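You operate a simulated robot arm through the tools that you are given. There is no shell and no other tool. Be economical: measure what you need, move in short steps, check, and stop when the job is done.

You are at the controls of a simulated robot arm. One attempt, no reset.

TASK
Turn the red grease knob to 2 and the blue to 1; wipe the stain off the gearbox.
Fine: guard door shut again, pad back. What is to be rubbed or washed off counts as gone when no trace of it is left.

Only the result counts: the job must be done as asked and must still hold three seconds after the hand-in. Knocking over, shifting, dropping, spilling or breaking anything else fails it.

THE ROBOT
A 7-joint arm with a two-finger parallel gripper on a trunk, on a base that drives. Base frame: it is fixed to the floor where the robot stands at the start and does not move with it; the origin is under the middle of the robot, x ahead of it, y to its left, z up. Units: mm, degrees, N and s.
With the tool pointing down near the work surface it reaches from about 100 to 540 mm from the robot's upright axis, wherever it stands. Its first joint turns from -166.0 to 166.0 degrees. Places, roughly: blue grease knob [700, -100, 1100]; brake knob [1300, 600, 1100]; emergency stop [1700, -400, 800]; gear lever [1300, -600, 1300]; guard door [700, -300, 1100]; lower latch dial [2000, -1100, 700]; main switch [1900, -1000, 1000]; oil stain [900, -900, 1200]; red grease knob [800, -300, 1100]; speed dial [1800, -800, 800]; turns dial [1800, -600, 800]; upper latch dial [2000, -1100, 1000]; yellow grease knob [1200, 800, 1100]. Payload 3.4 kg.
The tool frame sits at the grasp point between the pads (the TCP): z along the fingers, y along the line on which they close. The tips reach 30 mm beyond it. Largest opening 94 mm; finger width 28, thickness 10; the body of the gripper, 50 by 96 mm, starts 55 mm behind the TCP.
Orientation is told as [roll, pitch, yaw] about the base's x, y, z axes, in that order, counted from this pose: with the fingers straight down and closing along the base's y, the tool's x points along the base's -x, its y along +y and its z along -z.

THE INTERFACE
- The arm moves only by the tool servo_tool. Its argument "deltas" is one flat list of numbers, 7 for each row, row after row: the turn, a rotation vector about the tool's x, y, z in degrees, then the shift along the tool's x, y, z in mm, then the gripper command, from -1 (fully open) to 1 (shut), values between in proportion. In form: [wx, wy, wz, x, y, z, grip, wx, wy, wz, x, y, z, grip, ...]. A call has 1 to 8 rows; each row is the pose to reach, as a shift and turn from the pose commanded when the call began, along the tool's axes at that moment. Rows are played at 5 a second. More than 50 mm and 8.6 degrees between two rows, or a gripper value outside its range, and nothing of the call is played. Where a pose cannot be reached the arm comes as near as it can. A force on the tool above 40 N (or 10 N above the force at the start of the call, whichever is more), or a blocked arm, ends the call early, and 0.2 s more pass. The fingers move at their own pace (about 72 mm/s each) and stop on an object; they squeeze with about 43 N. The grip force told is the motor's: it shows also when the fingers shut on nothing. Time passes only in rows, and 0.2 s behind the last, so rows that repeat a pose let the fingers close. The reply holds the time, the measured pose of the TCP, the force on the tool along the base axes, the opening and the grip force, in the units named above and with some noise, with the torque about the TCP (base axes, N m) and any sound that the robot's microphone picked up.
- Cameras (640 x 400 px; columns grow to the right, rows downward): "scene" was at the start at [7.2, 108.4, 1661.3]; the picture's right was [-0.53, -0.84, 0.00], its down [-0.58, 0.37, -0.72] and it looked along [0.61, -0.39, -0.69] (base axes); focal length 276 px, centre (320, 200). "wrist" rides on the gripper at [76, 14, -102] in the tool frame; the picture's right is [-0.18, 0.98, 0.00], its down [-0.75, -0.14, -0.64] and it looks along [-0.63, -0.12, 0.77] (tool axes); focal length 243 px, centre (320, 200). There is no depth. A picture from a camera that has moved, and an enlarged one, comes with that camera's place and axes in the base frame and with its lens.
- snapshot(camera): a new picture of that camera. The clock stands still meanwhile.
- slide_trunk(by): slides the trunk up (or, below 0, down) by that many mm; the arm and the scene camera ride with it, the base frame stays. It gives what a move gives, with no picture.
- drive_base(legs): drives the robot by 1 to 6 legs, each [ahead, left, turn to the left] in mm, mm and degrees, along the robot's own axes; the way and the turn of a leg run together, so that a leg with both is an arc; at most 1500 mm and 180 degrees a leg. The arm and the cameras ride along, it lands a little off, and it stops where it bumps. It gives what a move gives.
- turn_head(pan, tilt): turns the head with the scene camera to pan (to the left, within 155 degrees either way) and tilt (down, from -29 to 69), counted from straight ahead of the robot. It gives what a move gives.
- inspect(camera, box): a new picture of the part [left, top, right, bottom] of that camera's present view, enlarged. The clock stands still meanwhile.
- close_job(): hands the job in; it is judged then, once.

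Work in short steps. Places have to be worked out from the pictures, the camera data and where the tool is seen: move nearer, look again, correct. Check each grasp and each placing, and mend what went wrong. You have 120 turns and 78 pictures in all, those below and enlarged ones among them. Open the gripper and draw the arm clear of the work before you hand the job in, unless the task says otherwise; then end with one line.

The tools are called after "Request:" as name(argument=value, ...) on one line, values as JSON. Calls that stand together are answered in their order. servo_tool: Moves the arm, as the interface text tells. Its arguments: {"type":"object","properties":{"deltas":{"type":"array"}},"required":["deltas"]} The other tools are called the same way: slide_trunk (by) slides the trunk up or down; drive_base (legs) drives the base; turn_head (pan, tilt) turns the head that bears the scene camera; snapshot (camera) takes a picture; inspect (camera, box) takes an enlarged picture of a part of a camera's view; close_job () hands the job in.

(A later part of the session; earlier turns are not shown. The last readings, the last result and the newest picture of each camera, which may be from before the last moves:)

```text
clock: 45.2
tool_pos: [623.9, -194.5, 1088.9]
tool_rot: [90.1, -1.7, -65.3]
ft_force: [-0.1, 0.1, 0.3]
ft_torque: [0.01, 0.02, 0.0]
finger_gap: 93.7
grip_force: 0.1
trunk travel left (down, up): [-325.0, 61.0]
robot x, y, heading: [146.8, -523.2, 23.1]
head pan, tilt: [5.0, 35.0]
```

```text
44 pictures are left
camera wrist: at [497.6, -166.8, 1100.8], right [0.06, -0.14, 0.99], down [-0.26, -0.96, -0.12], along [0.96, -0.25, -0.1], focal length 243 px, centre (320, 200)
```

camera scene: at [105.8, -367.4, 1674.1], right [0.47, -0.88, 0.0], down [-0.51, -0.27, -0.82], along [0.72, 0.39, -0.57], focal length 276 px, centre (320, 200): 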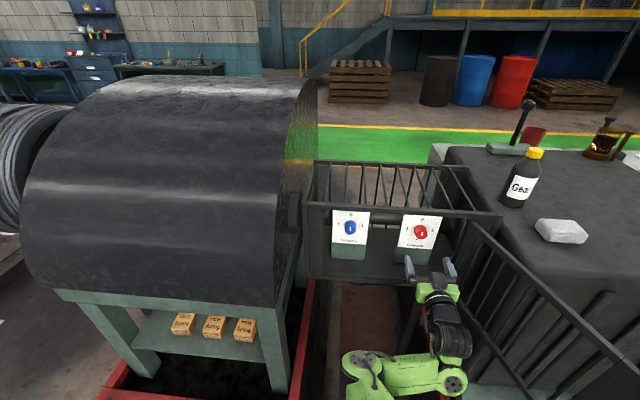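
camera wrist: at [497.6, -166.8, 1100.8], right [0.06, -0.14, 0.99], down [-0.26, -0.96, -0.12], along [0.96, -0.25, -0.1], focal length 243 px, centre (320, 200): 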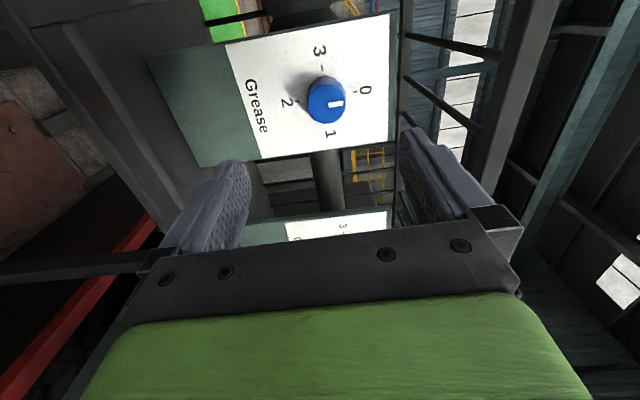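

Blue confirmed at (732,-138,1094). Approach and grip it.

Request:
servo_tool(deltas=[0, 0, 0, 2, 3, 40, -1, 0, 0, 0, 4, 6, 80, -1, 0, 0, 0, 4, 6, 109, -1, 0, 0, 0, 4, 6, 109, -1, 0, 0, 0, 4, 6, 109, 0.2, 0, 0, 0, 4, 6, 109, 1, 0, 0, 0, 4, 6, 109, 1, 0, 0, 0, 4, 6, 109, 1])

Request:
snapshot(camera="wrist")

```text
clock: 47.0
tool_pos: [720.9, -146.1, 1094.6]
tool_rot: [90.4, -1.6, -65.1]
ft_force: [6.8, 4.2, 10.9]
ft_torque: [0.11, -0.31, 0.18]
finger_gap: 36.7
grip_force: 45.0
trunk travel left (down, up): [-325.0, 61.0]
robot x, y, heading: [141.5, -529.6, 23.0]
head pan, tilt: [5.0, 35.0]
```

```text
43 pictures are left
camera wrist: at [596.6, -118.0, 1107.0], right [0.06, -0.14, 0.99], down [-0.26, -0.96, -0.12], along [0.96, -0.25, -0.1], focal length 243 px, centre (320, 200)
```

wrist: 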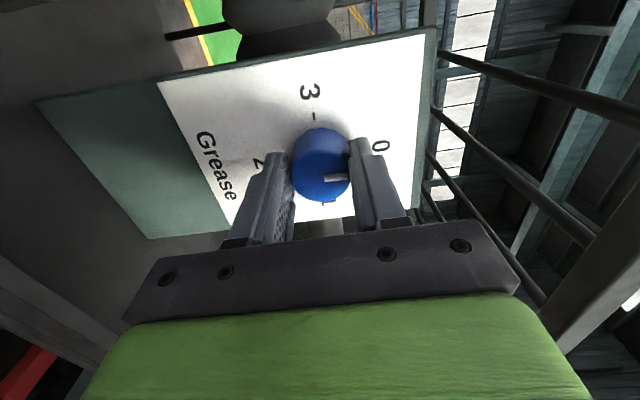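

Gripped (36.7 mm). Turn it 90° clockwise.

Request:
servo_tool(deltas=[0, 0, 8.4, 0, 0, 0, 1, 0, 0, 16.8, 0, 0, 0, 1, 0, 0, 25.2, 0, 0, 0, 1, 0, 0, 33.6, 0, 0, 0, 1, 0, 0, 42, 0, 0, 0, 1, 0, 0, 50.4, 0, 0, 0, 1, 0, 0, 58.8, 0, 0, 0, 1, 0, 0, 67.2, 0, 0, 0, 1])

Request:
servo_tool(deltas=[0, 0, 8, 0, 0, 0, 1, 0, 0, 16, 0, 0, 0, 1, 0, 0, 22.8, 0, 0, 0, 1, 0, 0, 22.8, 0, 0, 0, 1])

Request:
snapshot(camera="wrist")

```text
clock: 48.8
tool_pos: [722.2, -146.1, 1096.6]
tool_rot: [91.1, 66.0, -64.3]
ft_force: [16.4, 0.1, 21.9]
ft_torque: [0.43, -1.07, 0.09]
finger_gap: 36.3
grip_force: 44.8
trunk travel left (down, up): [-325.0, 61.0]
robot x, y, heading: [144.3, -526.5, 23.3]
head pan, tilt: [5.0, 35.0]
```

```text
clock: 49.8
tool_pos: [721.5, -148.3, 1096.5]
tool_rot: [106.5, 88.6, -48.9]
ft_force: [13.4, -7.5, 19.4]
ft_torque: [0.31, -0.69, -0.39]
finger_gap: 35.8
grip_force: 44.9
trunk travel left (down, up): [-325.0, 61.0]
robot x, y, heading: [143.0, -524.8, 23.3]
head pan, tilt: [5.0, 35.0]
```

```text
42 pictures are left
camera wrist: at [633.0, -201.5, 1172.4], right [0.41, -0.9, -0.16], down [-0.63, -0.15, -0.76], along [0.66, 0.42, -0.63], focal length 243 px, centre (320, 200)
```

wrist: 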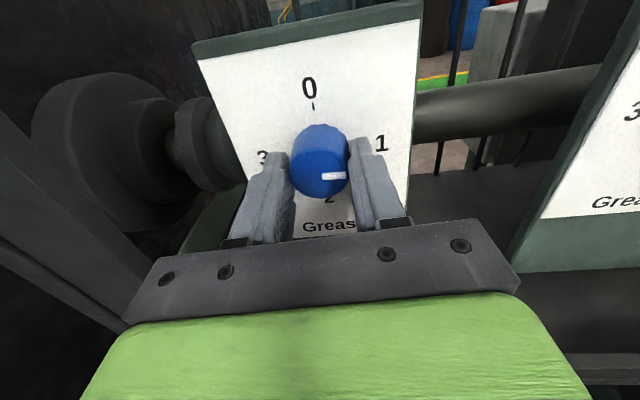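

Blue points to 1. Release and retreat, then check both.

Request:
servo_tool(deltas=[0, 0, 0, 0, 0, 0, -1, 0, 0, 0, 0, 0, 0, -1, 0, 0, 0, 0, 0, 0, -1, 0, 0, 0, 0, 0, -45, -1, 0, 0, 0, 0, 0, -90, -1, 0, 0, 0, 0, 0, -125, -1, 0, 0, 0, 0, 0, -125, -1])

Request:
inspect(camera="scene", box=[320, 190, 460, 277])

```text
clock: 51.4
tool_pos: [619.4, -196.0, 1093.7]
tool_rot: [94.1, 88.2, -61.0]
ft_force: [0.3, 0.3, 0.2]
ft_torque: [0.02, 0.0, -0.02]
finger_gap: 94.2
grip_force: 0.1
out of reach, approached as far as the arm can: row 6, 7
trunk travel left (down, up): [-325.0, 61.0]
robot x, y, heading: [144.9, -527.7, 23.2]
head pan, tilt: [5.0, 35.0]
```

```text
4.57 times, centred on (390, 234) of scene
camera zoom: at [104.9, -367.7, 1674.1], right [0.47, -0.88, 0.0], down [-0.51, -0.27, -0.82], along [0.72, 0.39, -0.57], focal length 1260 px, centre (0, 47)
```

zoom: 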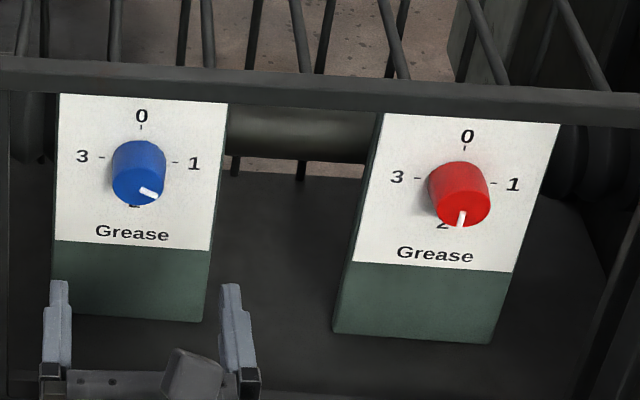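

Request:
inspect(camera="scene", box=[332, 206, 372, 246])

Request:
inspect(camera="scene", box=[402, 212, 442, 252])

```text
10.00 times, centred on (352, 226) of scene
camera zoom: at [104.9, -367.7, 1674.1], right [0.47, -0.88, 0.0], down [-0.51, -0.27, -0.82], along [0.72, 0.39, -0.57], focal length 2757 px, centre (0, -60)
```

zoom: 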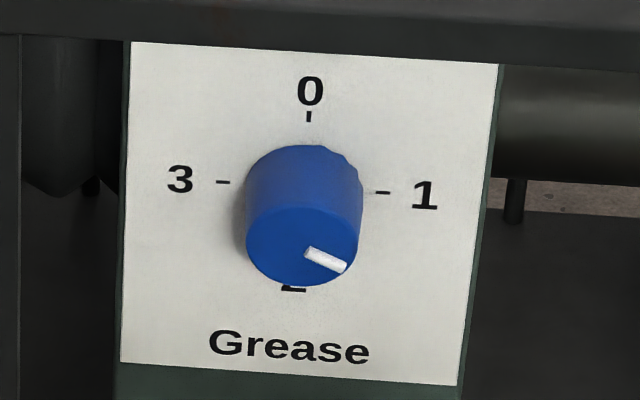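

```text
10.00 times, centred on (422, 232) of scene
camera zoom: at [104.9, -367.7, 1674.1], right [0.47, -0.88, 0.0], down [-0.51, -0.27, -0.82], along [0.72, 0.39, -0.57], focal length 2757 px, centre (-700, -120)
```

zoom: 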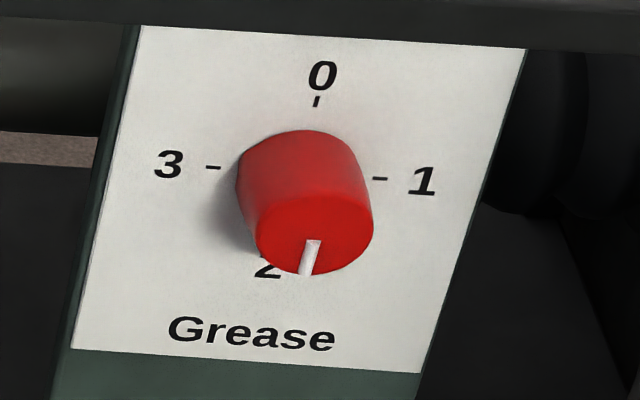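

Red is on 2. Blue twisted ~25° past 1 on release (the grip was under side load). I regrip a few mm higher and turn it back 25°.

Request:
servo_tool(deltas=[0, 0, 0, 2, -2, 40, -1, 0, 0, 0, 4, -3, 80, -1, 0, 0, 0, 4, -3, 113, -1, 0, 0, 0, 4, -3, 113, -1, 0, 0, 0, 4, -3, 113, 0.1, 0, 0, 0, 4, -3, 113, 0.5, 0, 0, 0, 4, -3, 113, 1])

Request:
servo_tool(deltas=[0, 0, 0, 0, 0, 0, 1])

Request:
snapshot(camera="wrist")

```text
clock: 53.0
tool_pos: [724.8, -147.8, 1097.9]
tool_rot: [94.8, 88.4, -60.8]
ft_force: [5.0, -13.6, -1.8]
ft_torque: [-0.08, 0.11, -0.67]
finger_gap: 36.5
grip_force: 43.3
trunk travel left (down, up): [-325.0, 61.0]
robot x, y, heading: [148.5, -528.3, 22.8]
head pan, tilt: [5.0, 35.0]
```

```text
clock: 53.4
tool_pos: [723.2, -147.4, 1097.7]
tool_rot: [94.9, 88.5, -60.8]
ft_force: [7.2, -18.0, -2.0]
ft_torque: [-0.08, 0.12, -1.15]
finger_gap: 36.4
grip_force: 44.6
trunk travel left (down, up): [-325.0, 61.0]
robot x, y, heading: [143.0, -527.2, 23.1]
head pan, tilt: [5.0, 35.0]
```

```text
38 pictures are left
camera wrist: at [635.2, -199.7, 1174.5], right [0.41, -0.9, -0.16], down [-0.63, -0.15, -0.76], along [0.66, 0.41, -0.63], focal length 243 px, centre (320, 200)
```

wrist: 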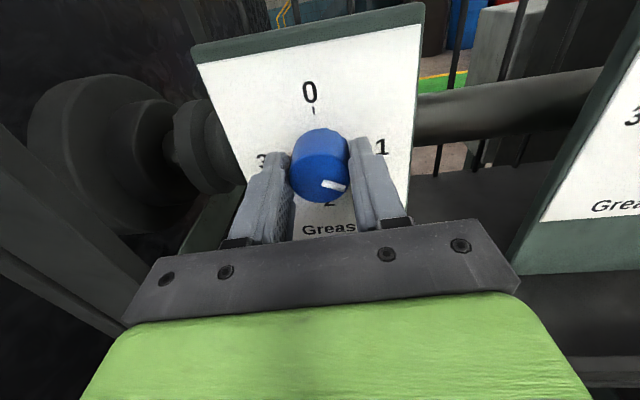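

Vertical load gone; some lateral load — I shift right 2 mm while turning back 24°.

Request:
servo_tool(deltas=[0, 0, -8, 0, 2, 0, 1, 0, 0, -16, 0, 3, 0, 1, 0, 0, -24, 0, 3, 0, 1, 0, 0, -24, 0, 3, 0, 1])

Request:
snapshot(camera="wrist")

```text
clock: 54.4
tool_pos: [722.4, -146.2, 1096.9]
tool_rot: [90.2, 64.2, -65.0]
ft_force: [11.6, -10.0, -0.8]
ft_torque: [-0.11, 0.18, -0.75]
finger_gap: 36.5
grip_force: 45.3
trunk travel left (down, up): [-325.0, 61.0]
robot x, y, heading: [143.3, -524.5, 23.0]
head pan, tilt: [5.0, 35.0]
```

```text
37 pictures are left
camera wrist: at [621.4, -170.2, 1172.7], right [0.41, -0.88, 0.26], down [-0.5, -0.45, -0.74], along [0.77, 0.17, -0.62], focal length 243 px, centre (320, 200)
```

wrist: 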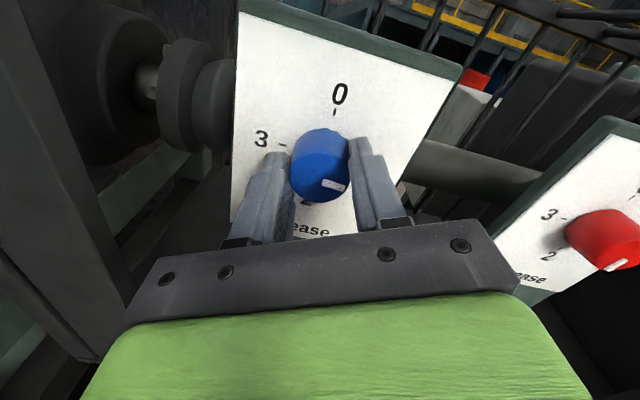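

Pointer is on 1. Relieve the lateral load, then open slowly and retreat.

Request:
servo_tool(deltas=[0, 0, 0, -1.2, 2.7, 0, 1, 0, 0, 0, -1.2, 2.7, 0, 1])

Request:
servo_tool(deltas=[0, 0, 0, 0, 0, 0, 0.15, 0, 0, 0, 0, 0, 0, 0.0, 0, 0, 0, 0, 0, 0, -0.2, 0, 0, 0, 0, 0, 0, -1, 0, 0, 0, 0, 0, 0, -1])

Request:
snapshot(camera="wrist")

```text
clock: 55.0
tool_pos: [723.6, -145.9, 1097.4]
tool_rot: [90.4, 64.4, -64.6]
ft_force: [15.5, 2.8, 4.7]
ft_torque: [-0.08, 0.13, -0.48]
finger_gap: 36.6
grip_force: 45.3
trunk travel left (down, up): [-325.0, 61.0]
robot x, y, heading: [144.0, -524.5, 23.3]
head pan, tilt: [5.0, 35.0]
```

```text
clock: 56.2
tool_pos: [721.7, -149.6, 1097.2]
tool_rot: [90.4, 64.3, -64.8]
ft_force: [-0.3, 0.2, 0.1]
ft_torque: [0.02, 0.01, 0.02]
finger_gap: 93.9
grip_force: 0.1
trunk travel left (down, up): [-325.0, 61.0]
robot x, y, heading: [147.6, -523.9, 23.1]
head pan, tilt: [5.0, 35.0]
```

```text
36 pictures are left
camera wrist: at [620.0, -172.1, 1172.9], right [0.41, -0.88, 0.26], down [-0.5, -0.45, -0.74], along [0.77, 0.17, -0.62], focal length 243 px, centre (320, 200)
```

wrist: 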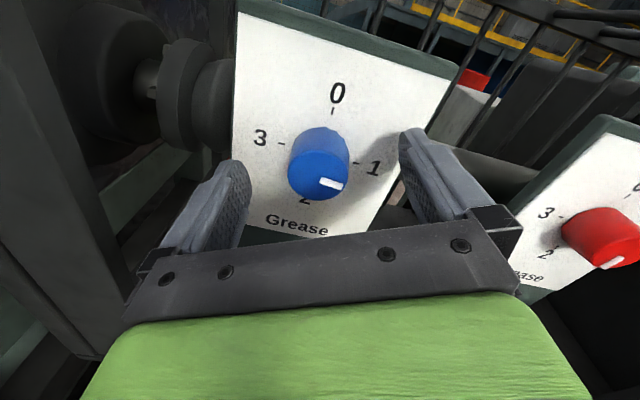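

Blue on 1 after release. Retreat and confirm from the head camera.

Request:
servo_tool(deltas=[0, 0, 0, 0, 0, -45, -1, 0, 0, 0, 0, 0, -90, -1, 0, 0, 0, 0, 0, -105, -1, 0, 0, 0, 0, 0, -105, -1])

Request:
inspect(camera="scene", box=[320, 190, 460, 277])

```text
clock: 57.2
tool_pos: [627.3, -190.8, 1096.8]
tool_rot: [90.4, 64.4, -64.8]
ft_force: [-0.3, -0.2, 0.3]
ft_torque: [-0.01, 0.0, -0.02]
finger_gap: 94.0
grip_force: 0.1
trunk travel left (down, up): [-325.0, 61.0]
robot x, y, heading: [141.4, -528.0, 23.1]
head pan, tilt: [5.0, 35.0]
```

```text
4.57 times, centred on (390, 234) of scene
camera zoom: at [105.0, -368.7, 1674.2], right [0.47, -0.88, 0.0], down [-0.51, -0.27, -0.82], along [0.72, 0.39, -0.57], focal length 1260 px, centre (0, 47)
```

zoom: 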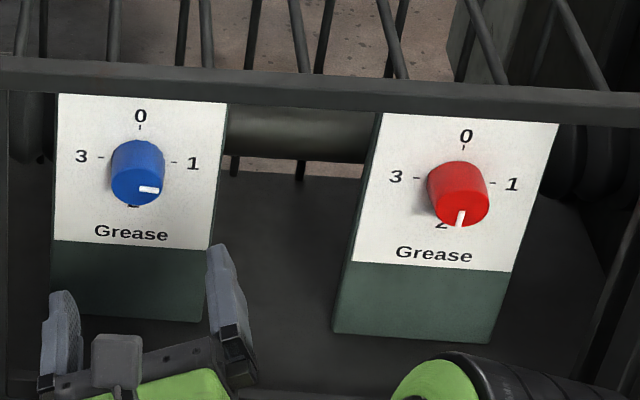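

Both knobs set. Now the door: look at where its free edge is.

Request:
drive_base(legs=[[-220, 0, 0]])

Request:
turn_head(pan=-15, tilt=35)

Request:
snapshot(camera="scene")

```text
clock: 58.9
tool_pos: [419.2, -281.4, 1097.0]
tool_rot: [90.6, 64.3, -64.9]
ft_force: [0.2, -0.9, 0.3]
ft_torque: [-0.03, 0.04, 0.03]
finger_gap: 94.0
grip_force: 0.0
trunk travel left (down, up): [-325.0, 61.0]
robot x, y, heading: [-64.6, -616.4, 23.0]
head pan, tilt: [5.0, 35.0]
```

```text
clock: 59.7
tool_pos: [419.7, -280.5, 1096.4]
tool_rot: [90.4, 64.3, -65.1]
ft_force: [0.4, -0.1, 0.7]
ft_torque: [0.0, 0.02, 0.01]
finger_gap: 94.1
grip_force: 0.1
trunk travel left (down, up): [-325.0, 61.0]
robot x, y, heading: [-64.6, -615.6, 22.9]
head pan, tilt: [-15.0, 35.0]
```

```text
34 pictures are left
camera scene: at [-93.4, -485.1, 1674.1], right [0.14, -0.99, 0.0], down [-0.57, -0.08, -0.82], along [0.81, 0.11, -0.57], focal length 276 px, centre (320, 200)
```

scene: 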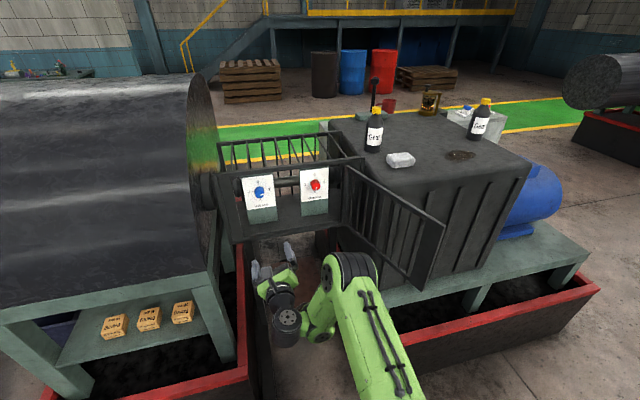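

Door free edge ≈ (459,-713), ~105° open. I'll straddle that edge with the fingers from its end and sweep it closed. First level the gripper and raise, then move across with fingers closed.

Request:
servo_tool(deltas=[0, 0, 8, 28, 13, 0, 1, 0, 0, 16, 56, 26, 0, 1, 0, 0, 24, 85, 38, 0, 1, 0, 0, 24, 85, 38, 0, 1])

Request:
servo_tool(deltas=[0, 0, 0, 0, 39, -22, 1, 0, 0, 0, 0, 78, -44, 1, 0, 0, 0, 0, 118, -66, 1, 0, 0, 0, 0, 157, -88, 1, 0, 0, 0, 0, 196, -110, 1, 0, 0, 0, 0, 235, -131, 1, 0, 0, 0, 0, 275, -153, 1, 0, 0, 0, 0, 314, -175, 1])

```text
clock: 60.7
tool_pos: [419.6, -277.8, 1189.2]
tool_rot: [96.0, 88.3, -59.6]
ft_force: [-0.4, 0.0, 1.1]
ft_torque: [-0.01, 0.01, 0.02]
finger_gap: 0.0
grip_force: 32.6
trunk travel left (down, up): [-325.0, 61.0]
robot x, y, heading: [-62.7, -613.5, 22.9]
head pan, tilt: [-15.0, 35.0]
```

```text
clock: 62.5
tool_pos: [409.5, -394.8, 1182.9]
tool_rot: [81.8, 88.4, -73.8]
ft_force: [1.0, 0.0, -0.9]
ft_torque: [-0.01, 0.01, 0.01]
finger_gap: 0.0
grip_force: 32.3
out of reach, approached as far as the arm can: row 3, 4, 5, 6, 7, 8
trunk travel left (down, up): [-325.0, 61.0]
robot x, y, heading: [-60.6, -616.3, 22.8]
head pan, tilt: [-15.0, 35.0]
```

Too close to fold here; back the base off 150 mm, then continue.

Request:
drive_base(legs=[[-150, 0, 0]])

Request:
servo_tool(deltas=[0, 0, 0, 1, 42, 0, 1, 2, 0, 0, 3, 84, 0, 1, 4, 0, 0, 5, 126, 0, 1, 6, 0, 0, 7, 168, -8, 1, 8, 0, 0, 7, 211, -16, 1, 10, 0, 0, 7, 253, -24, 1, 12, 0, 0, 7, 295, -31, 1, 14, 0, 0, 7, 337, -31, 1])

Request:
snapshot(camera="scene")

Request:
snapshot(camera="wrist")

```text
clock: 63.9
tool_pos: [271.9, -451.1, 1183.0]
tool_rot: [84.0, 88.3, -71.5]
ft_force: [-0.8, 0.1, 0.5]
ft_torque: [-0.03, 0.02, -0.01]
finger_gap: 0.0
grip_force: 33.3
trunk travel left (down, up): [-325.0, 61.0]
robot x, y, heading: [-198.4, -671.6, 22.8]
head pan, tilt: [-15.0, 35.0]
```

```text
clock: 65.7
tool_pos: [384.7, -769.5, 1200.9]
tool_rot: [65.4, 88.4, -76.0]
ft_force: [-0.7, 0.2, -1.3]
ft_torque: [-0.03, 0.01, 0.03]
finger_gap: 0.0
grip_force: 33.2
out of reach, approached as far as the arm can: row 1, 2, 3
trunk travel left (down, up): [-325.0, 61.0]
robot x, y, heading: [-199.0, -671.4, 22.8]
head pan, tilt: [-15.0, 35.0]
```

```text
33 pictures are left
camera scene: at [-227.4, -543.9, 1674.3], right [0.14, -0.99, 0.0], down [-0.57, -0.08, -0.82], along [0.81, 0.11, -0.57], focal length 276 px, centre (320, 200)
```

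scene: 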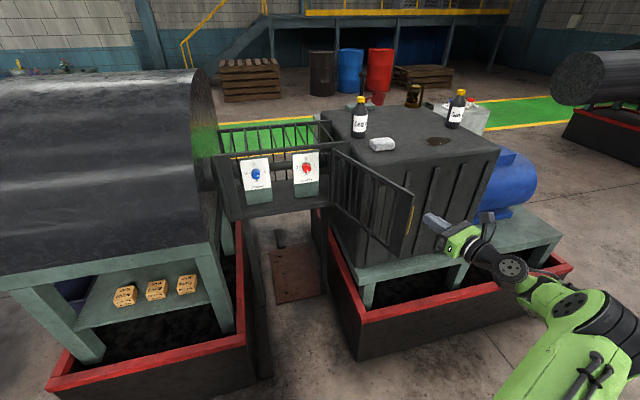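

```text
32 pictures are left
camera wrist: at [313.3, -841.3, 1278.9], right [0.61, -0.77, -0.16], down [-0.59, -0.31, -0.75], along [0.53, 0.55, -0.64], focal length 243 px, centre (320, 200)
```

wrist: 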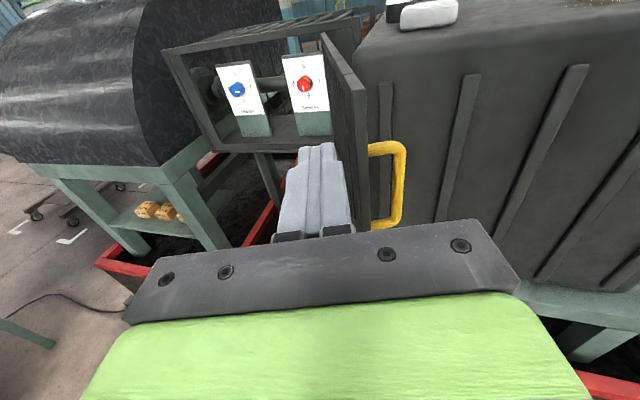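

I have a good wrist view of the door edge and handle. Enlarge to locate them exactly.

Request:
inspect(camera="wrist", box=[220, 20, 476, 180])

Request:
inspect(camera="scene", box=[310, 130, 470, 290])

```text
2.50 times, centred on (348, 100) of wrist
camera zoom: at [313.3, -841.3, 1278.9], right [0.61, -0.77, -0.16], down [-0.59, -0.31, -0.75], along [0.53, 0.55, -0.64], focal length 606 px, centre (250, 450)
```

zoom: 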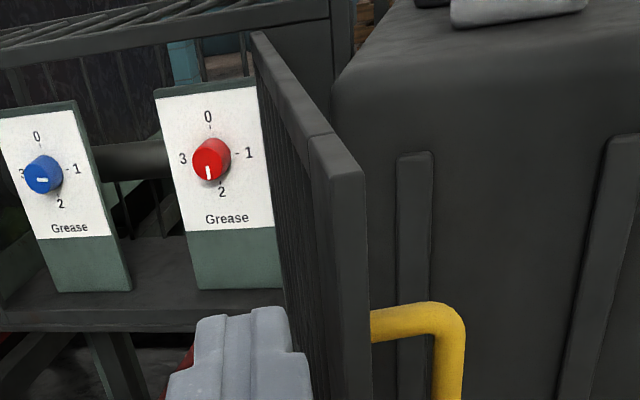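

```text
2.50 times, centred on (390, 210) of scene
camera zoom: at [-227.4, -543.9, 1674.3], right [0.14, -0.99, 0.0], down [-0.57, -0.08, -0.82], along [0.81, 0.11, -0.57], focal length 689 px, centre (145, 175)
```

zoom: 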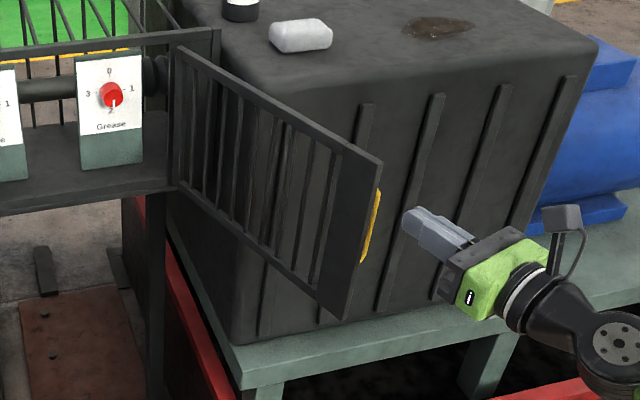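

Door corner is at (496,-731,1211): ~109° open. I'll drive 130 mm right, then bring the closed fingers to the outer side of the door panel above the handle (z≈1178).

Request:
drive_base(legs=[[0, -130, 0]])

```text
clock: 67.0
tool_pos: [434.5, -889.9, 1200.6]
tool_rot: [68.0, 88.4, -73.7]
ft_force: [0.5, -0.8, -0.3]
ft_torque: [0.02, -0.01, 0.05]
finger_gap: 0.0
grip_force: 33.0
trunk travel left (down, up): [-325.0, 61.0]
robot x, y, heading: [-149.0, -791.4, 22.5]
head pan, tilt: [-15.0, 35.0]
```

Request:
servo_tool(deltas=[4, 0, 0, -6, -11, 35, 1, 8, 0, 0, -12, -22, 70, 1, 11.7, 0, 0, -18, -33, 105, 1, 11.7, 0, 0, -22, -43, 139, 1, 11.7, 0, 0, -22, -43, 139, 1])

Request:
snapshot(camera="wrist")

```text
clock: 68.2
tool_pos: [517.4, -770.6, 1181.1]
tool_rot: [57.7, 88.4, -72.5]
ft_force: [0.1, 1.0, 0.0]
ft_torque: [0.01, 0.0, 0.0]
finger_gap: 0.0
grip_force: 33.5
trunk travel left (down, up): [-325.0, 61.0]
robot x, y, heading: [-148.2, -791.3, 22.8]
head pan, tilt: [-15.0, 35.0]
```

```text
29 pictures are left
camera wrist: at [461.6, -855.4, 1259.8], right [0.75, -0.64, -0.16], down [-0.51, -0.42, -0.75], along [0.41, 0.65, -0.65], focal length 243 px, centre (320, 200)
```

wrist: 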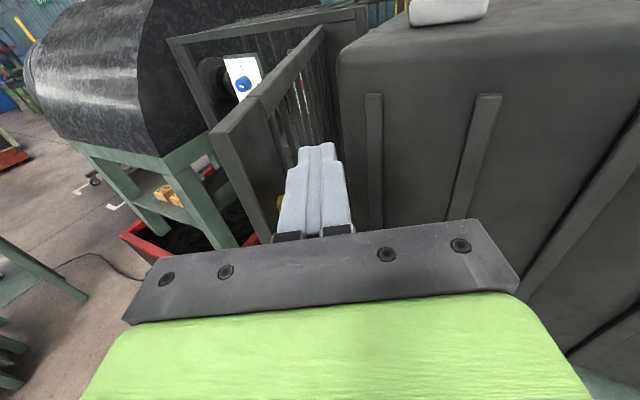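

Fingers are on the outer side of the door. Sweep it toward closed along the arc.

Request:
servo_tool(deltas=[-1.5, 0, 0, 0, -42.9, 5.2, 1, -3, 0, 0, 0, -85.8, 10.4, 1, -4.5, 0, 0, 0, -119.7, 20.1, 1, -6, 0, 0, 0, -151.7, 30.2, 1, -8, 0, 0, 0, -183.6, 44.6, 1, -10, 0, 0, 0, -214.2, 60.7, 1, -11, 0, 0, 0, -242.4, 80.1, 1, -12, 0, 0, 0, -268.6, 101.1, 1])

Request:
snapshot(camera="wrist")

```text
clock: 70.0
tool_pos: [375.4, -518.6, 1166.4]
tool_rot: [68.0, 88.2, -74.1]
ft_force: [0.1, -0.1, -0.9]
ft_torque: [0.01, -0.03, -0.03]
finger_gap: 0.1
grip_force: 32.8
trunk travel left (down, up): [-325.0, 61.0]
robot x, y, heading: [-148.4, -786.7, 22.7]
head pan, tilt: [-15.0, 35.0]
```

```text
28 pictures are left
camera wrist: at [303.8, -589.2, 1245.1], right [0.6, -0.78, -0.16], down [-0.59, -0.3, -0.75], along [0.54, 0.55, -0.64], focal length 243 px, centre (320, 200)
```

wrist: 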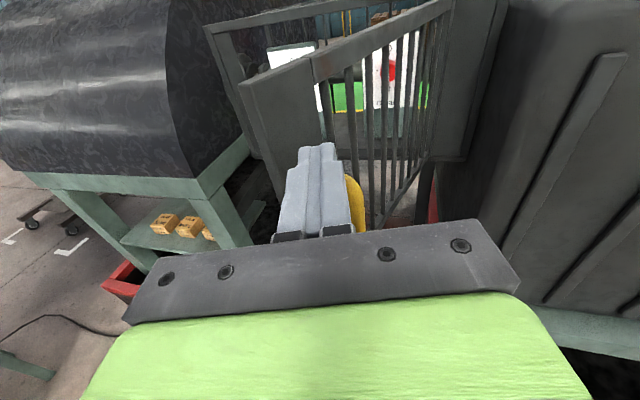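

Door about half closed. Continue the sweep to ~50°.

Request:
servo_tool(deltas=[-1, 0, 0, 3, -28, 19, 1, -3, 0, 0, 6, -56, 39, 1, -5, 0, 0, 9, -82, 62, 1, -6, 0, 0, 12, -106, 86, 1, -6, 0, 0, 12, -106, 86, 1])

Request:
snapshot(camera="wrist")

```text
clock: 71.2
tool_pos: [378.0, -383.6, 1175.5]
tool_rot: [74.5, 88.4, -73.7]
ft_force: [0.1, 0.4, -0.5]
ft_torque: [0.0, -0.01, -0.01]
finger_gap: 0.0
grip_force: 33.1
trunk travel left (down, up): [-325.0, 61.0]
robot x, y, heading: [-149.4, -793.3, 22.6]
head pan, tilt: [-15.0, 35.0]
```

```text
27 pictures are left
camera wrist: at [298.3, -446.1, 1254.7], right [0.52, -0.84, -0.16], down [-0.61, -0.24, -0.75], along [0.59, 0.49, -0.64], focal length 243 px, centre (320, 200)
```

wrist: 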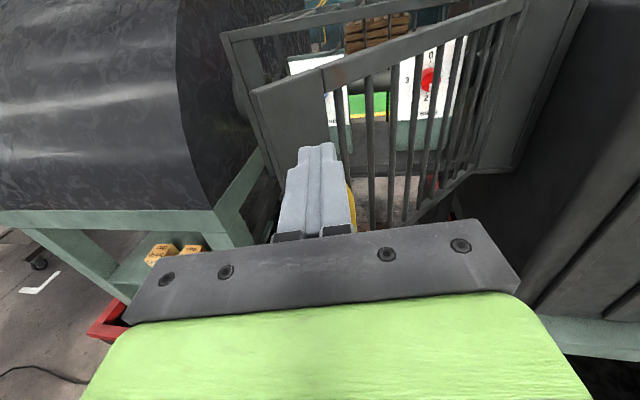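

Door is ~44° open and swings freely ahead of the fingers. I now push it by driving the base, with the fingertips on the panel above the handle.

Request:
drive_base(legs=[[139, 88, 0], [97, 38, 0]])

Request:
snapshot(camera="wrist")

```text
clock: 73.4
tool_pos: [545.1, -175.9, 1175.4]
tool_rot: [73.2, 88.2, -74.8]
ft_force: [-0.1, 0.2, -1.0]
ft_torque: [0.02, 0.02, -0.02]
finger_gap: 0.2
grip_force: 33.1
trunk travel left (down, up): [-325.0, 61.0]
robot x, y, heading: [16.8, -585.9, 22.4]
head pan, tilt: [-15.0, 35.0]
```

```text
26 pictures are left
camera wrist: at [464.3, -239.6, 1254.0], right [0.52, -0.84, -0.16], down [-0.61, -0.24, -0.75], along [0.59, 0.49, -0.64], focal length 243 px, centre (320, 200)
```

wrist: 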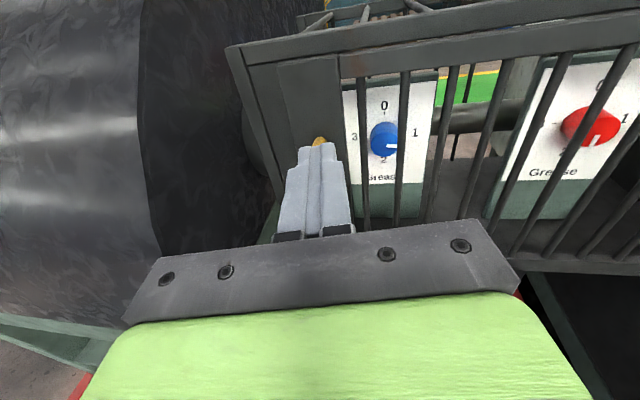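

Door looks nearly shut. Raise 14 mm (above the handle) and press the panel gently to close it fully.

Request:
servo_tool(deltas=[0, 0, 0, 14, 0, 0, 1, 0, 0, 0, 14, -2, 30, 1, 0, 0, 0, 14, -3, 55, 1, 0, 0, 0, 14, -4, 70, 1, 0, 0, 0, 14, -4, 80, 1, 0, 0, 0, 14, -4, 88, 1, 0, 0, 0, 14, -4, 94, 1])

Request:
snapshot(camera="wrist")

```text
clock: 75.0
tool_pos: [617.6, -124.2, 1191.1]
tool_rot: [74.3, 88.2, -73.7]
ft_force: [-15.1, -12.9, -5.4]
ft_torque: [-0.04, 0.05, -0.24]
finger_gap: 0.0
grip_force: 32.7
trunk travel left (down, up): [-325.0, 61.0]
robot x, y, heading: [15.1, -584.1, 22.7]
head pan, tilt: [-15.0, 35.0]
```

```text
25 pictures are left
camera wrist: at [538.0, -188.4, 1268.5], right [0.52, -0.84, -0.15], down [-0.61, -0.24, -0.75], along [0.59, 0.49, -0.64], focal length 243 px, centre (320, 200)
```

wrist: 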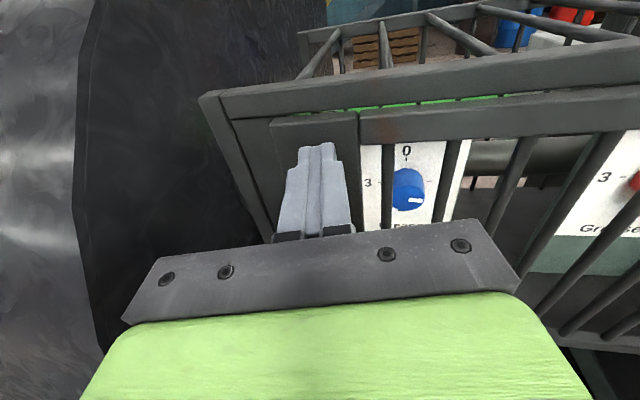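

Contact at 20 N exactly at the closed-door plane: door is shut. Withdraw and check with the head camera.

Request:
servo_tool(deltas=[0, 0, 0, 0, 0, -30, 1, 0, 0, 0, 0, 0, -70, 1, 0, 0, 0, 0, 0, -110, 1, 0, 0, 0, 0, 0, -110, 1])

Request:
drive_base(legs=[[-250, -150, 0]])

Request:
snapshot(camera="scene")

```text
clock: 76.0
tool_pos: [525.7, -183.1, 1188.9]
tool_rot: [74.3, 88.2, -74.0]
ft_force: [-0.4, -0.8, -0.4]
ft_torque: [-0.01, 0.0, -0.01]
finger_gap: 0.2
grip_force: 32.9
trunk travel left (down, up): [-325.0, 61.0]
robot x, y, heading: [12.6, -586.3, 22.8]
head pan, tilt: [-15.0, 35.0]
```

```text
clock: 78.0
tool_pos: [356.9, -419.9, 1190.1]
tool_rot: [75.8, 88.4, -72.1]
ft_force: [0.1, -1.3, 0.7]
ft_torque: [0.02, 0.02, 0.0]
finger_gap: 0.2
grip_force: 32.7
trunk travel left (down, up): [-325.0, 61.0]
robot x, y, heading: [-153.6, -822.4, 22.9]
head pan, tilt: [-15.0, 35.0]
```

```text
24 pictures are left
camera scene: at [-183.2, -694.2, 1674.2], right [0.14, -0.99, 0.0], down [-0.57, -0.08, -0.82], along [0.81, 0.11, -0.57], focal length 276 px, centre (320, 200)
```

scene: 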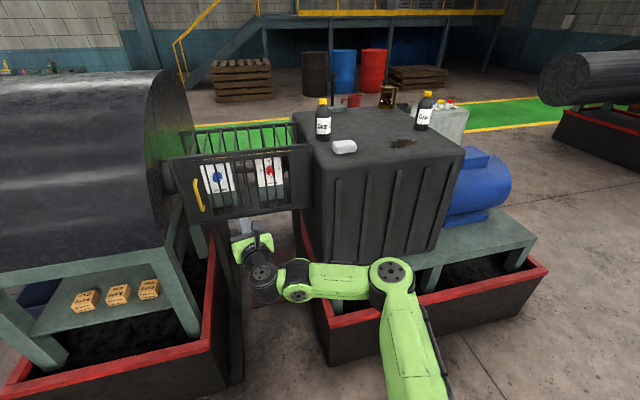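

Door shut, latch side flush. Next the pad: ≈(820,-650), stain ≈(945,-890), gearbox top ≈1208. I unwind the wrist roll (−180°) in free space.

Request:
servo_tool(deltas=[0, 0, -8.5, 0, 0, 0, 1, 0, 0, -17, 0, 0, 0, 1, 0, 0, -25.5, 0, 0, 0, 1, 0, 0, -34, 0, 0, 0, 1, 0, 0, -42.5, 0, 0, 0, 1, 0, 0, -51, 0, 0, 0, 1, 0, 0, -59.5, 0, 0, 0, 1, 0, 0, -68, 0, 0, 0, 1])

Request:
servo_tool(deltas=[0, 0, -8.5, 0, 0, 0, 1, 0, 0, -17, 0, 0, 0, 1, 0, 0, -25.5, 0, 0, 0, 1, 0, 0, -34, 0, 0, 0, 1, 0, 0, -42.5, 0, 0, 0, 1, 0, 0, -51, 0, 0, 0, 1, 0, 0, -59.5, 0, 0, 0, 1, 0, 0, -68, 0, 0, 0, 1])

Request:
servo_tool(deltas=[0, 0, -8.5, 0, 0, 0, 1, 0, 0, -17, 0, 0, 0, 1, 0, 0, -25.5, 0, 0, 0, 1, 0, 0, -34, 0, 0, 0, 1, 0, 0, -42.5, 0, 0, 0, 1, 0, 0, -42.5, 0, 0, 0, 1])

```text
clock: 79.8
tool_pos: [355.7, -418.5, 1188.2]
tool_rot: [89.5, 20.2, -58.1]
ft_force: [-0.5, 0.4, 0.4]
ft_torque: [0.0, 0.01, -0.02]
finger_gap: 0.0
grip_force: 33.4
trunk travel left (down, up): [-325.0, 61.0]
robot x, y, heading: [-150.4, -821.2, 22.6]
head pan, tilt: [-15.0, 35.0]
```

```text
clock: 81.6
tool_pos: [356.7, -418.4, 1189.0]
tool_rot: [89.4, -47.7, -57.5]
ft_force: [-0.4, 0.4, -0.2]
ft_torque: [0.02, 0.0, -0.03]
finger_gap: 0.0
grip_force: 33.2
trunk travel left (down, up): [-325.0, 61.0]
robot x, y, heading: [-155.1, -822.7, 22.8]
head pan, tilt: [-15.0, 35.0]
```

```text
clock: 83.0
tool_pos: [356.6, -419.6, 1189.6]
tool_rot: [-25.2, -89.5, 57.3]
ft_force: [0.5, -0.2, 0.0]
ft_torque: [0.01, 0.03, 0.01]
finger_gap: 0.0
grip_force: 32.6
trunk travel left (down, up): [-325.0, 61.0]
robot x, y, heading: [-153.3, -824.2, 22.6]
head pan, tilt: [-15.0, 35.0]
```

Now tilt the tool to point down while raising and retracting.

Request:
servo_tool(deltas=[0, 8.5, 0, -25, -10, -23, -1, 0, 17, 0, -50, -20, -46, -1, 0, 25.5, 0, -75, -30, -70, -1, 0, 34, 0, -100, -41, -93, -1, 0, 42.5, 0, -130, -51, -116, -1, 0, 51, 0, -160, -61, -139, -1, 0, 59.5, 0, -195, -71, -162, -1, 0, 68, 0, -230, -82, -185, -1])

Request:
servo_tool(deltas=[0, 8, 0, 0, 0, 0, -1, 0, 16, 0, 0, 0, 0, -1, 0, 22.5, 0, 0, 0, 0, -1, 0, 22.5, 0, 0, 0, 0, -1])

```text
clock: 84.8
tool_pos: [248.0, -582.5, 1418.9]
tool_rot: [-0.1, -21.5, 32.1]
ft_force: [0.3, -0.1, 1.0]
ft_torque: [-0.01, -0.03, 0.03]
finger_gap: 93.9
grip_force: 0.2
trunk travel left (down, up): [-325.0, 61.0]
robot x, y, heading: [-152.3, -818.0, 22.7]
head pan, tilt: [-15.0, 35.0]
```

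```text
clock: 85.3
tool_pos: [255.1, -577.3, 1416.0]
tool_rot: [0.1, -12.1, 32.9]
ft_force: [31.3, 27.7, -37.3]
ft_torque: [-0.79, -0.17, -0.8]
finger_gap: 94.3
grip_force: 0.1
out of reach, approached as far as the arm can: row 2
trunk travel left (down, up): [-325.0, 61.0]
robot x, y, heading: [-153.8, -821.5, 22.8]
head pan, tilt: [-15.0, 35.0]
stopped in row 2: the force on the tool passed its limit at 163 N (the readings are from after the stop); the commanded pose is now the measured one
```

Something blocked the tool — look at it.

Request:
turn_head(pan=15, tilt=35)

Request:
snapshot(camera="scene")

```text
clock: 86.3
tool_pos: [253.6, -576.6, 1415.9]
tool_rot: [-0.1, -12.3, 32.9]
ft_force: [32.9, 33.9, -44.4]
ft_torque: [-0.99, -0.81, -1.34]
finger_gap: 94.2
grip_force: 0.1
trunk travel left (down, up): [-325.0, 61.0]
robot x, y, heading: [-154.2, -822.5, 22.8]
head pan, tilt: [15.0, 35.0]
```

```text
23 pictures are left
camera scene: at [-199.9, -651.2, 1674.1], right [0.61, -0.79, 0.0], down [-0.45, -0.35, -0.82], along [0.65, 0.5, -0.57], focal length 276 px, centre (320, 200)
```

scene: 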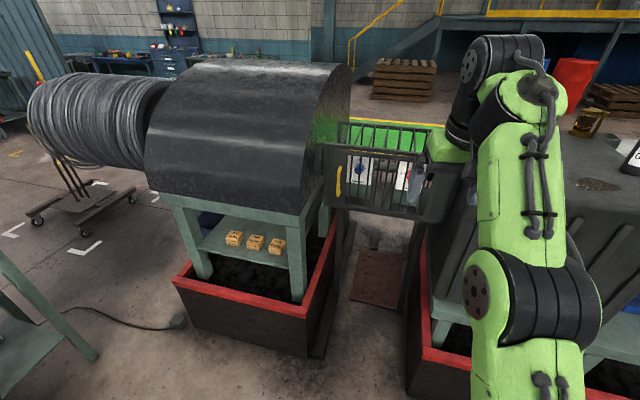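

The gripper touched the robot's own forearm (folded too tight). I move it outwards and down.

Request:
servo_tool(deltas=[0, -4, 0, -20, 0, 20, -1, 0, -6, 0, -40, 0, 50, -1, 0, 0, 0, -50, 0, 90, -1, 0, 0, 0, -50, 0, 120, -1])

Request:
servo_tool(deltas=[0, 6, 0, 0, 0, 0, -1, 0, 12, 0, 0, 0, 0, -1, 0, 12, 0, 0, 0, 0, -1])

```text
clock: 87.3
tool_pos: [312.2, -539.6, 1311.7]
tool_rot: [0.0, -11.7, 32.9]
ft_force: [-0.4, 0.3, 0.5]
ft_torque: [0.01, -0.02, -0.02]
finger_gap: 94.0
grip_force: 0.0
trunk travel left (down, up): [-325.0, 61.0]
robot x, y, heading: [-152.7, -821.1, 22.8]
head pan, tilt: [15.0, 35.0]
```

```text
clock: 88.1
tool_pos: [297.5, -547.8, 1298.9]
tool_rot: [-0.2, -2.8, 33.0]
ft_force: [-0.3, 0.2, -0.5]
ft_torque: [0.0, -0.02, -0.02]
finger_gap: 93.9
grip_force: 0.1
out of reach, approached as far as the arm can: row 1, 2, 3
trunk travel left (down, up): [-325.0, 61.0]
robot x, y, heading: [-151.4, -821.2, 22.8]
head pan, tilt: [15.0, 35.0]
```

Fine now: tool nearly vertical at the edge of reach. I tuck it in front of the robot, level it, and raise the trunk for reach.

Request:
servo_tool(deltas=[0, 1, 2, 15, -32, 0, -1, 0, 2, 4, 31, -64, 0, -1, 0, 2.8, 6, 47, -96, 0, -1, 0, 2.8, 8, 63, -128, 0, -1, 0, 2.8, 8, 63, -128, 0, -1])

Request:
slide_trunk(by=55)

Request:
drive_base(legs=[[0, -245, 2], [250, 0, 0]])

Request:
turn_head(pan=5, tilt=40)

Request:
snapshot(camera="scene")

```text
clock: 89.3
tool_pos: [317.7, -687.9, 1297.5]
tool_rot: [0.1, 0.0, 25.0]
ft_force: [0.0, 0.0, 0.7]
ft_torque: [-0.01, 0.03, -0.06]
finger_gap: 93.8
grip_force: 0.0
trunk travel left (down, up): [-325.0, 61.0]
robot x, y, heading: [-152.8, -821.3, 22.8]
head pan, tilt: [15.0, 35.0]
```

```text
clock: 90.2
tool_pos: [318.6, -688.7, 1353.4]
tool_rot: [0.0, -0.1, 25.0]
ft_force: [-0.2, -0.1, 0.1]
ft_torque: [-0.01, 0.02, 0.02]
finger_gap: 94.0
grip_force: 0.0
trunk travel left (down, up): [-380.0, 6.0]
robot x, y, heading: [-157.3, -821.4, 23.0]
head pan, tilt: [15.0, 35.0]
```

```text
clock: 93.5
tool_pos: [638.3, -789.2, 1352.4]
tool_rot: [0.0, 0.0, 27.4]
ft_force: [-0.3, 0.0, -0.1]
ft_torque: [0.01, 0.02, -0.05]
finger_gap: 94.2
grip_force: 0.1
trunk travel left (down, up): [-380.0, 6.0]
robot x, y, heading: [172.3, -944.3, 25.1]
head pan, tilt: [15.0, 35.0]
```

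```text
clock: 94.2
tool_pos: [637.5, -790.7, 1352.7]
tool_rot: [0.1, 0.0, 27.4]
ft_force: [-1.1, -0.4, -0.2]
ft_torque: [0.02, 0.02, 0.0]
finger_gap: 93.9
grip_force: 0.1
trunk travel left (down, up): [-380.0, 6.0]
robot x, y, heading: [175.6, -944.3, 25.2]
head pan, tilt: [5.0, 40.0]
```

```text
22 pictures are left
camera scene: at [124.5, -787.7, 1721.4], right [0.5, -0.86, 0.0], down [-0.56, -0.32, -0.77], along [0.66, 0.39, -0.64], focal length 276 px, centre (320, 200)
```

scene: 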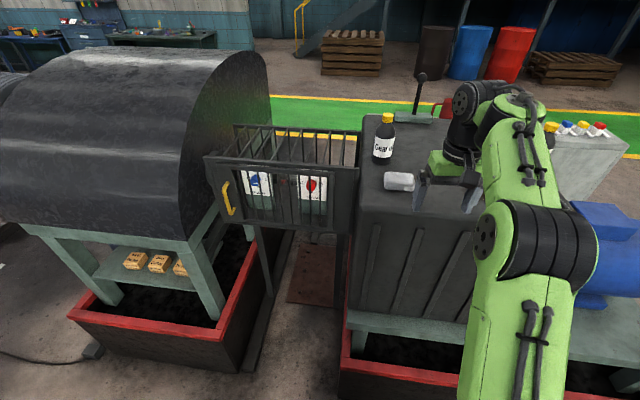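

Continue forward carefully in two legs.

Request:
drive_base(legs=[[130, 0, 0]])

Request:
drive_base(legs=[[60, 0, 0]])

Request:
snapshot(camera="scene")

Request:
snapshot(camera="wrist")

```text
clock: 95.5
tool_pos: [752.8, -732.4, 1352.2]
tool_rot: [0.1, 0.0, 27.7]
ft_force: [-0.9, 0.1, -0.2]
ft_torque: [-0.01, -0.02, 0.01]
finger_gap: 94.0
grip_force: 0.0
trunk travel left (down, up): [-380.0, 6.0]
robot x, y, heading: [286.3, -887.7, 25.7]
head pan, tilt: [5.0, 40.0]
```

```text
clock: 96.6
tool_pos: [806.0, -706.7, 1350.1]
tool_rot: [0.2, 0.3, 27.7]
ft_force: [0.3, 0.4, -0.2]
ft_torque: [0.01, 0.01, 0.03]
finger_gap: 93.9
grip_force: 0.0
trunk travel left (down, up): [-380.0, 6.0]
robot x, y, heading: [337.3, -864.5, 25.4]
head pan, tilt: [5.0, 40.0]
stopped in leg 1: the robot was blocked; the commanded pose is now the measured one
```

```text
21 pictures are left
camera scene: at [293.4, -707.6, 1721.3], right [0.51, -0.86, 0.0], down [-0.56, -0.33, -0.76], along [0.66, 0.39, -0.64], focal length 276 px, centre (320, 200)
```

scene: 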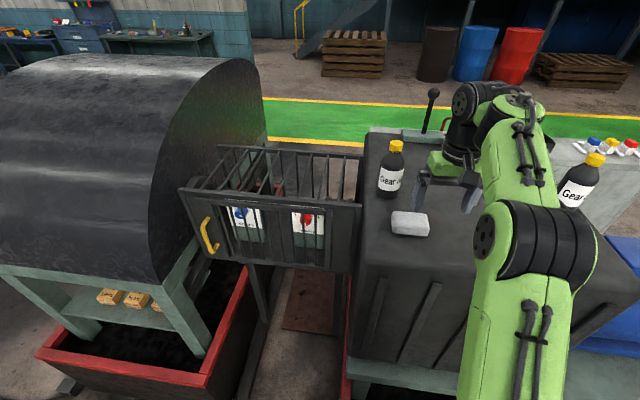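

```text
20 pictures are left
camera wrist: at [732.0, -728.9, 1453.9], right [-0.29, 0.96, 0.0], down [0.74, 0.23, 0.64], along [0.61, 0.19, -0.77], focal length 243 px, centre (320, 200)
```

wrist: 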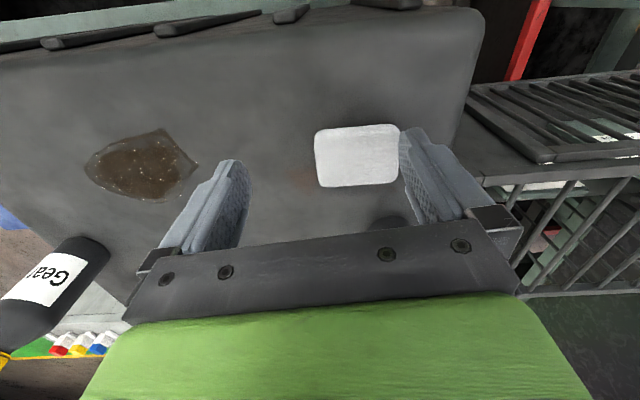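

Base touched the tray edge (closest possible); back off slightly. Enlarge wrist view for pad and stain dimensions.

Request:
drive_base(legs=[[-8, 0, 0]])

Request:
inspect(camera="wrist", box=[60, 90, 440, 260])

```text
clock: 97.3
tool_pos: [795.7, -711.8, 1351.6]
tool_rot: [0.1, 0.2, 27.7]
ft_force: [0.4, -0.1, -0.1]
ft_torque: [0.02, -0.01, -0.02]
finger_gap: 94.1
grip_force: 0.0
trunk travel left (down, up): [-380.0, 6.0]
robot x, y, heading: [327.9, -867.6, 25.1]
head pan, tilt: [5.0, 40.0]
```

```text
1.68 times, centred on (250, 175) of wrist
camera zoom: at [721.4, -733.8, 1455.2], right [-0.29, 0.96, 0.0], down [0.74, 0.22, 0.64], along [0.61, 0.19, -0.77], focal length 409 px, centre (438, 242)
```

zoom: 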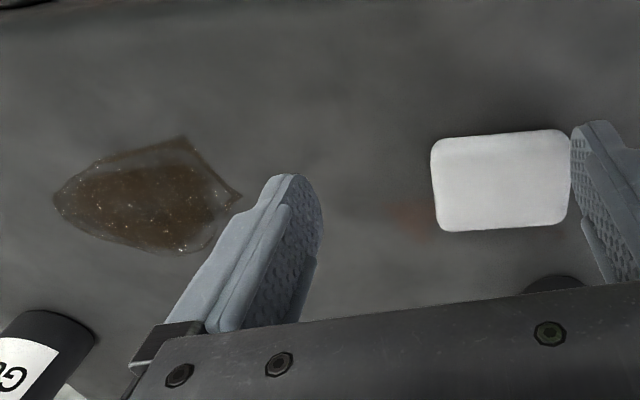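

Pad is ~84×57 mm centred ≈(840,-655), stain ≈(938,-884) about 140×115 mm. Reach is just beyond 540, so I'll tilt the tool 28° forward about the closing axis (pad stays flat) and hover above the pad.

Request:
servo_tool(deltas=[0, -7, 0.5, -14, 8, 0, -1, 0, -14, 1, -28, 15, 10, -1, 0, -21, 1.8, -43, 23, 30, -1, 0, -28, 2.5, -58, 31, 51, -1, 0, -28, 2.5, -58, 31, 51, -1])

Request:
snapshot(camera="wrist")

```text
clock: 98.5
tool_pos: [832.7, -657.4, 1301.5]
tool_rot: [0.8, -27.9, 25.1]
ft_force: [1.7, -0.3, 0.3]
ft_torque: [0.0, -0.02, -0.01]
finger_gap: 94.4
grip_force: 0.0
trunk travel left (down, up): [-380.0, 6.0]
robot x, y, heading: [331.9, -867.5, 25.9]
head pan, tilt: [5.0, 40.0]
```

```text
18 pictures are left
camera wrist: at [722.9, -694.4, 1357.8], right [-0.27, 0.96, 0.1], down [0.4, 0.02, 0.92], along [0.88, 0.29, -0.38], focal length 243 px, centre (320, 200)
```

wrist: 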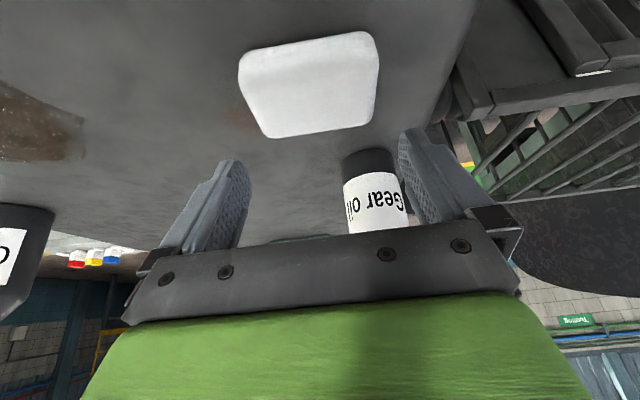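

Aligned laterally. Descend to just above the pad and look.

Request:
servo_tool(deltas=[0, 0, 0, 8, 0, 19, -1, 0, 0, 0, 14.5, 0, 37, -1, 0, 0, 0, 14.5, 0, 37, -1])

Request:
snapshot(camera="wrist")

```text
clock: 99.3
tool_pos: [835.6, -655.9, 1261.1]
tool_rot: [0.8, -27.9, 24.9]
ft_force: [0.2, -0.5, 0.5]
ft_torque: [-0.01, -0.03, 0.0]
finger_gap: 94.1
grip_force: 0.0
trunk travel left (down, up): [-380.0, 6.0]
robot x, y, heading: [329.2, -869.4, 25.6]
head pan, tilt: [5.0, 40.0]
```

```text
17 pictures are left
camera wrist: at [725.4, -692.0, 1317.2], right [-0.27, 0.96, 0.1], down [0.4, 0.02, 0.92], along [0.88, 0.29, -0.38], focal length 243 px, centre (320, 200)
```

wrist: 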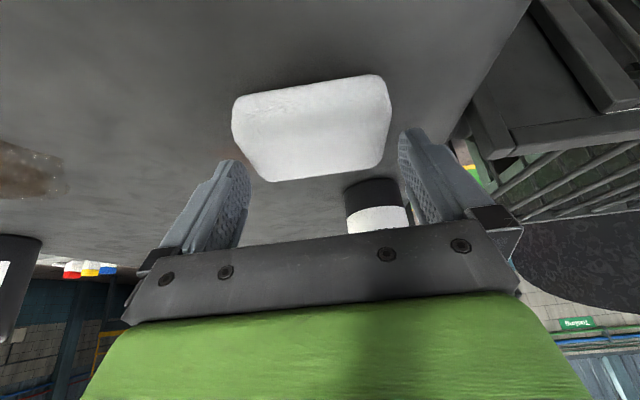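

Aligned. Descend further in small steps.

Request:
servo_tool(deltas=[0, 0, 0, 2.3, 0, 4.4, -1, 0, 0, 0, 4.7, 0, 8.8, -1, 0, 0, 0, 7, 0, 13.2, -1, 0, 0, 0, 8.5, 0, 16, -1, 0, 0, 0, 8.5, 0, 16, -1])

```text
clock: 100.5
tool_pos: [835.1, -656.9, 1243.5]
tool_rot: [0.8, -27.8, 24.9]
ft_force: [0.3, -0.5, 0.2]
ft_torque: [0.0, 0.01, -0.01]
finger_gap: 94.2
grip_force: 0.1
trunk travel left (down, up): [-380.0, 6.0]
robot x, y, heading: [333.0, -865.1, 25.4]
head pan, tilt: [5.0, 40.0]
```

Request:
servo_tool(deltas=[0, 0, 0, 0.9, 0, 1.8, -1, 0, 0, 0, 1.9, 0, 3.5, -1, 0, 0, 0, 1.9, 0, 3.5, -1])

Request:
snapshot(camera="wrist")

```text
clock: 101.3
tool_pos: [834.9, -656.5, 1241.5]
tool_rot: [0.8, -27.9, 24.9]
ft_force: [1.9, 0.9, 11.3]
ft_torque: [0.07, 0.08, -0.05]
finger_gap: 94.0
grip_force: 0.1
trunk travel left (down, up): [-380.0, 6.0]
robot x, y, heading: [331.1, -866.5, 25.4]
head pan, tilt: [5.0, 40.0]
```

```text
16 pictures are left
camera wrist: at [724.9, -691.9, 1296.2], right [-0.27, 0.96, 0.1], down [0.39, 0.02, 0.92], along [0.88, 0.29, -0.38], focal length 243 px, centre (320, 200)
```

wrist: 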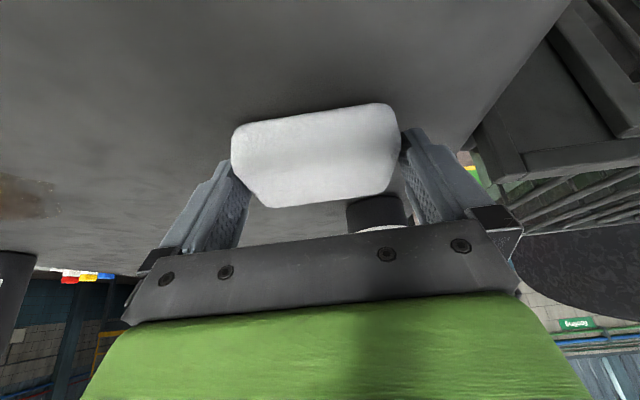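

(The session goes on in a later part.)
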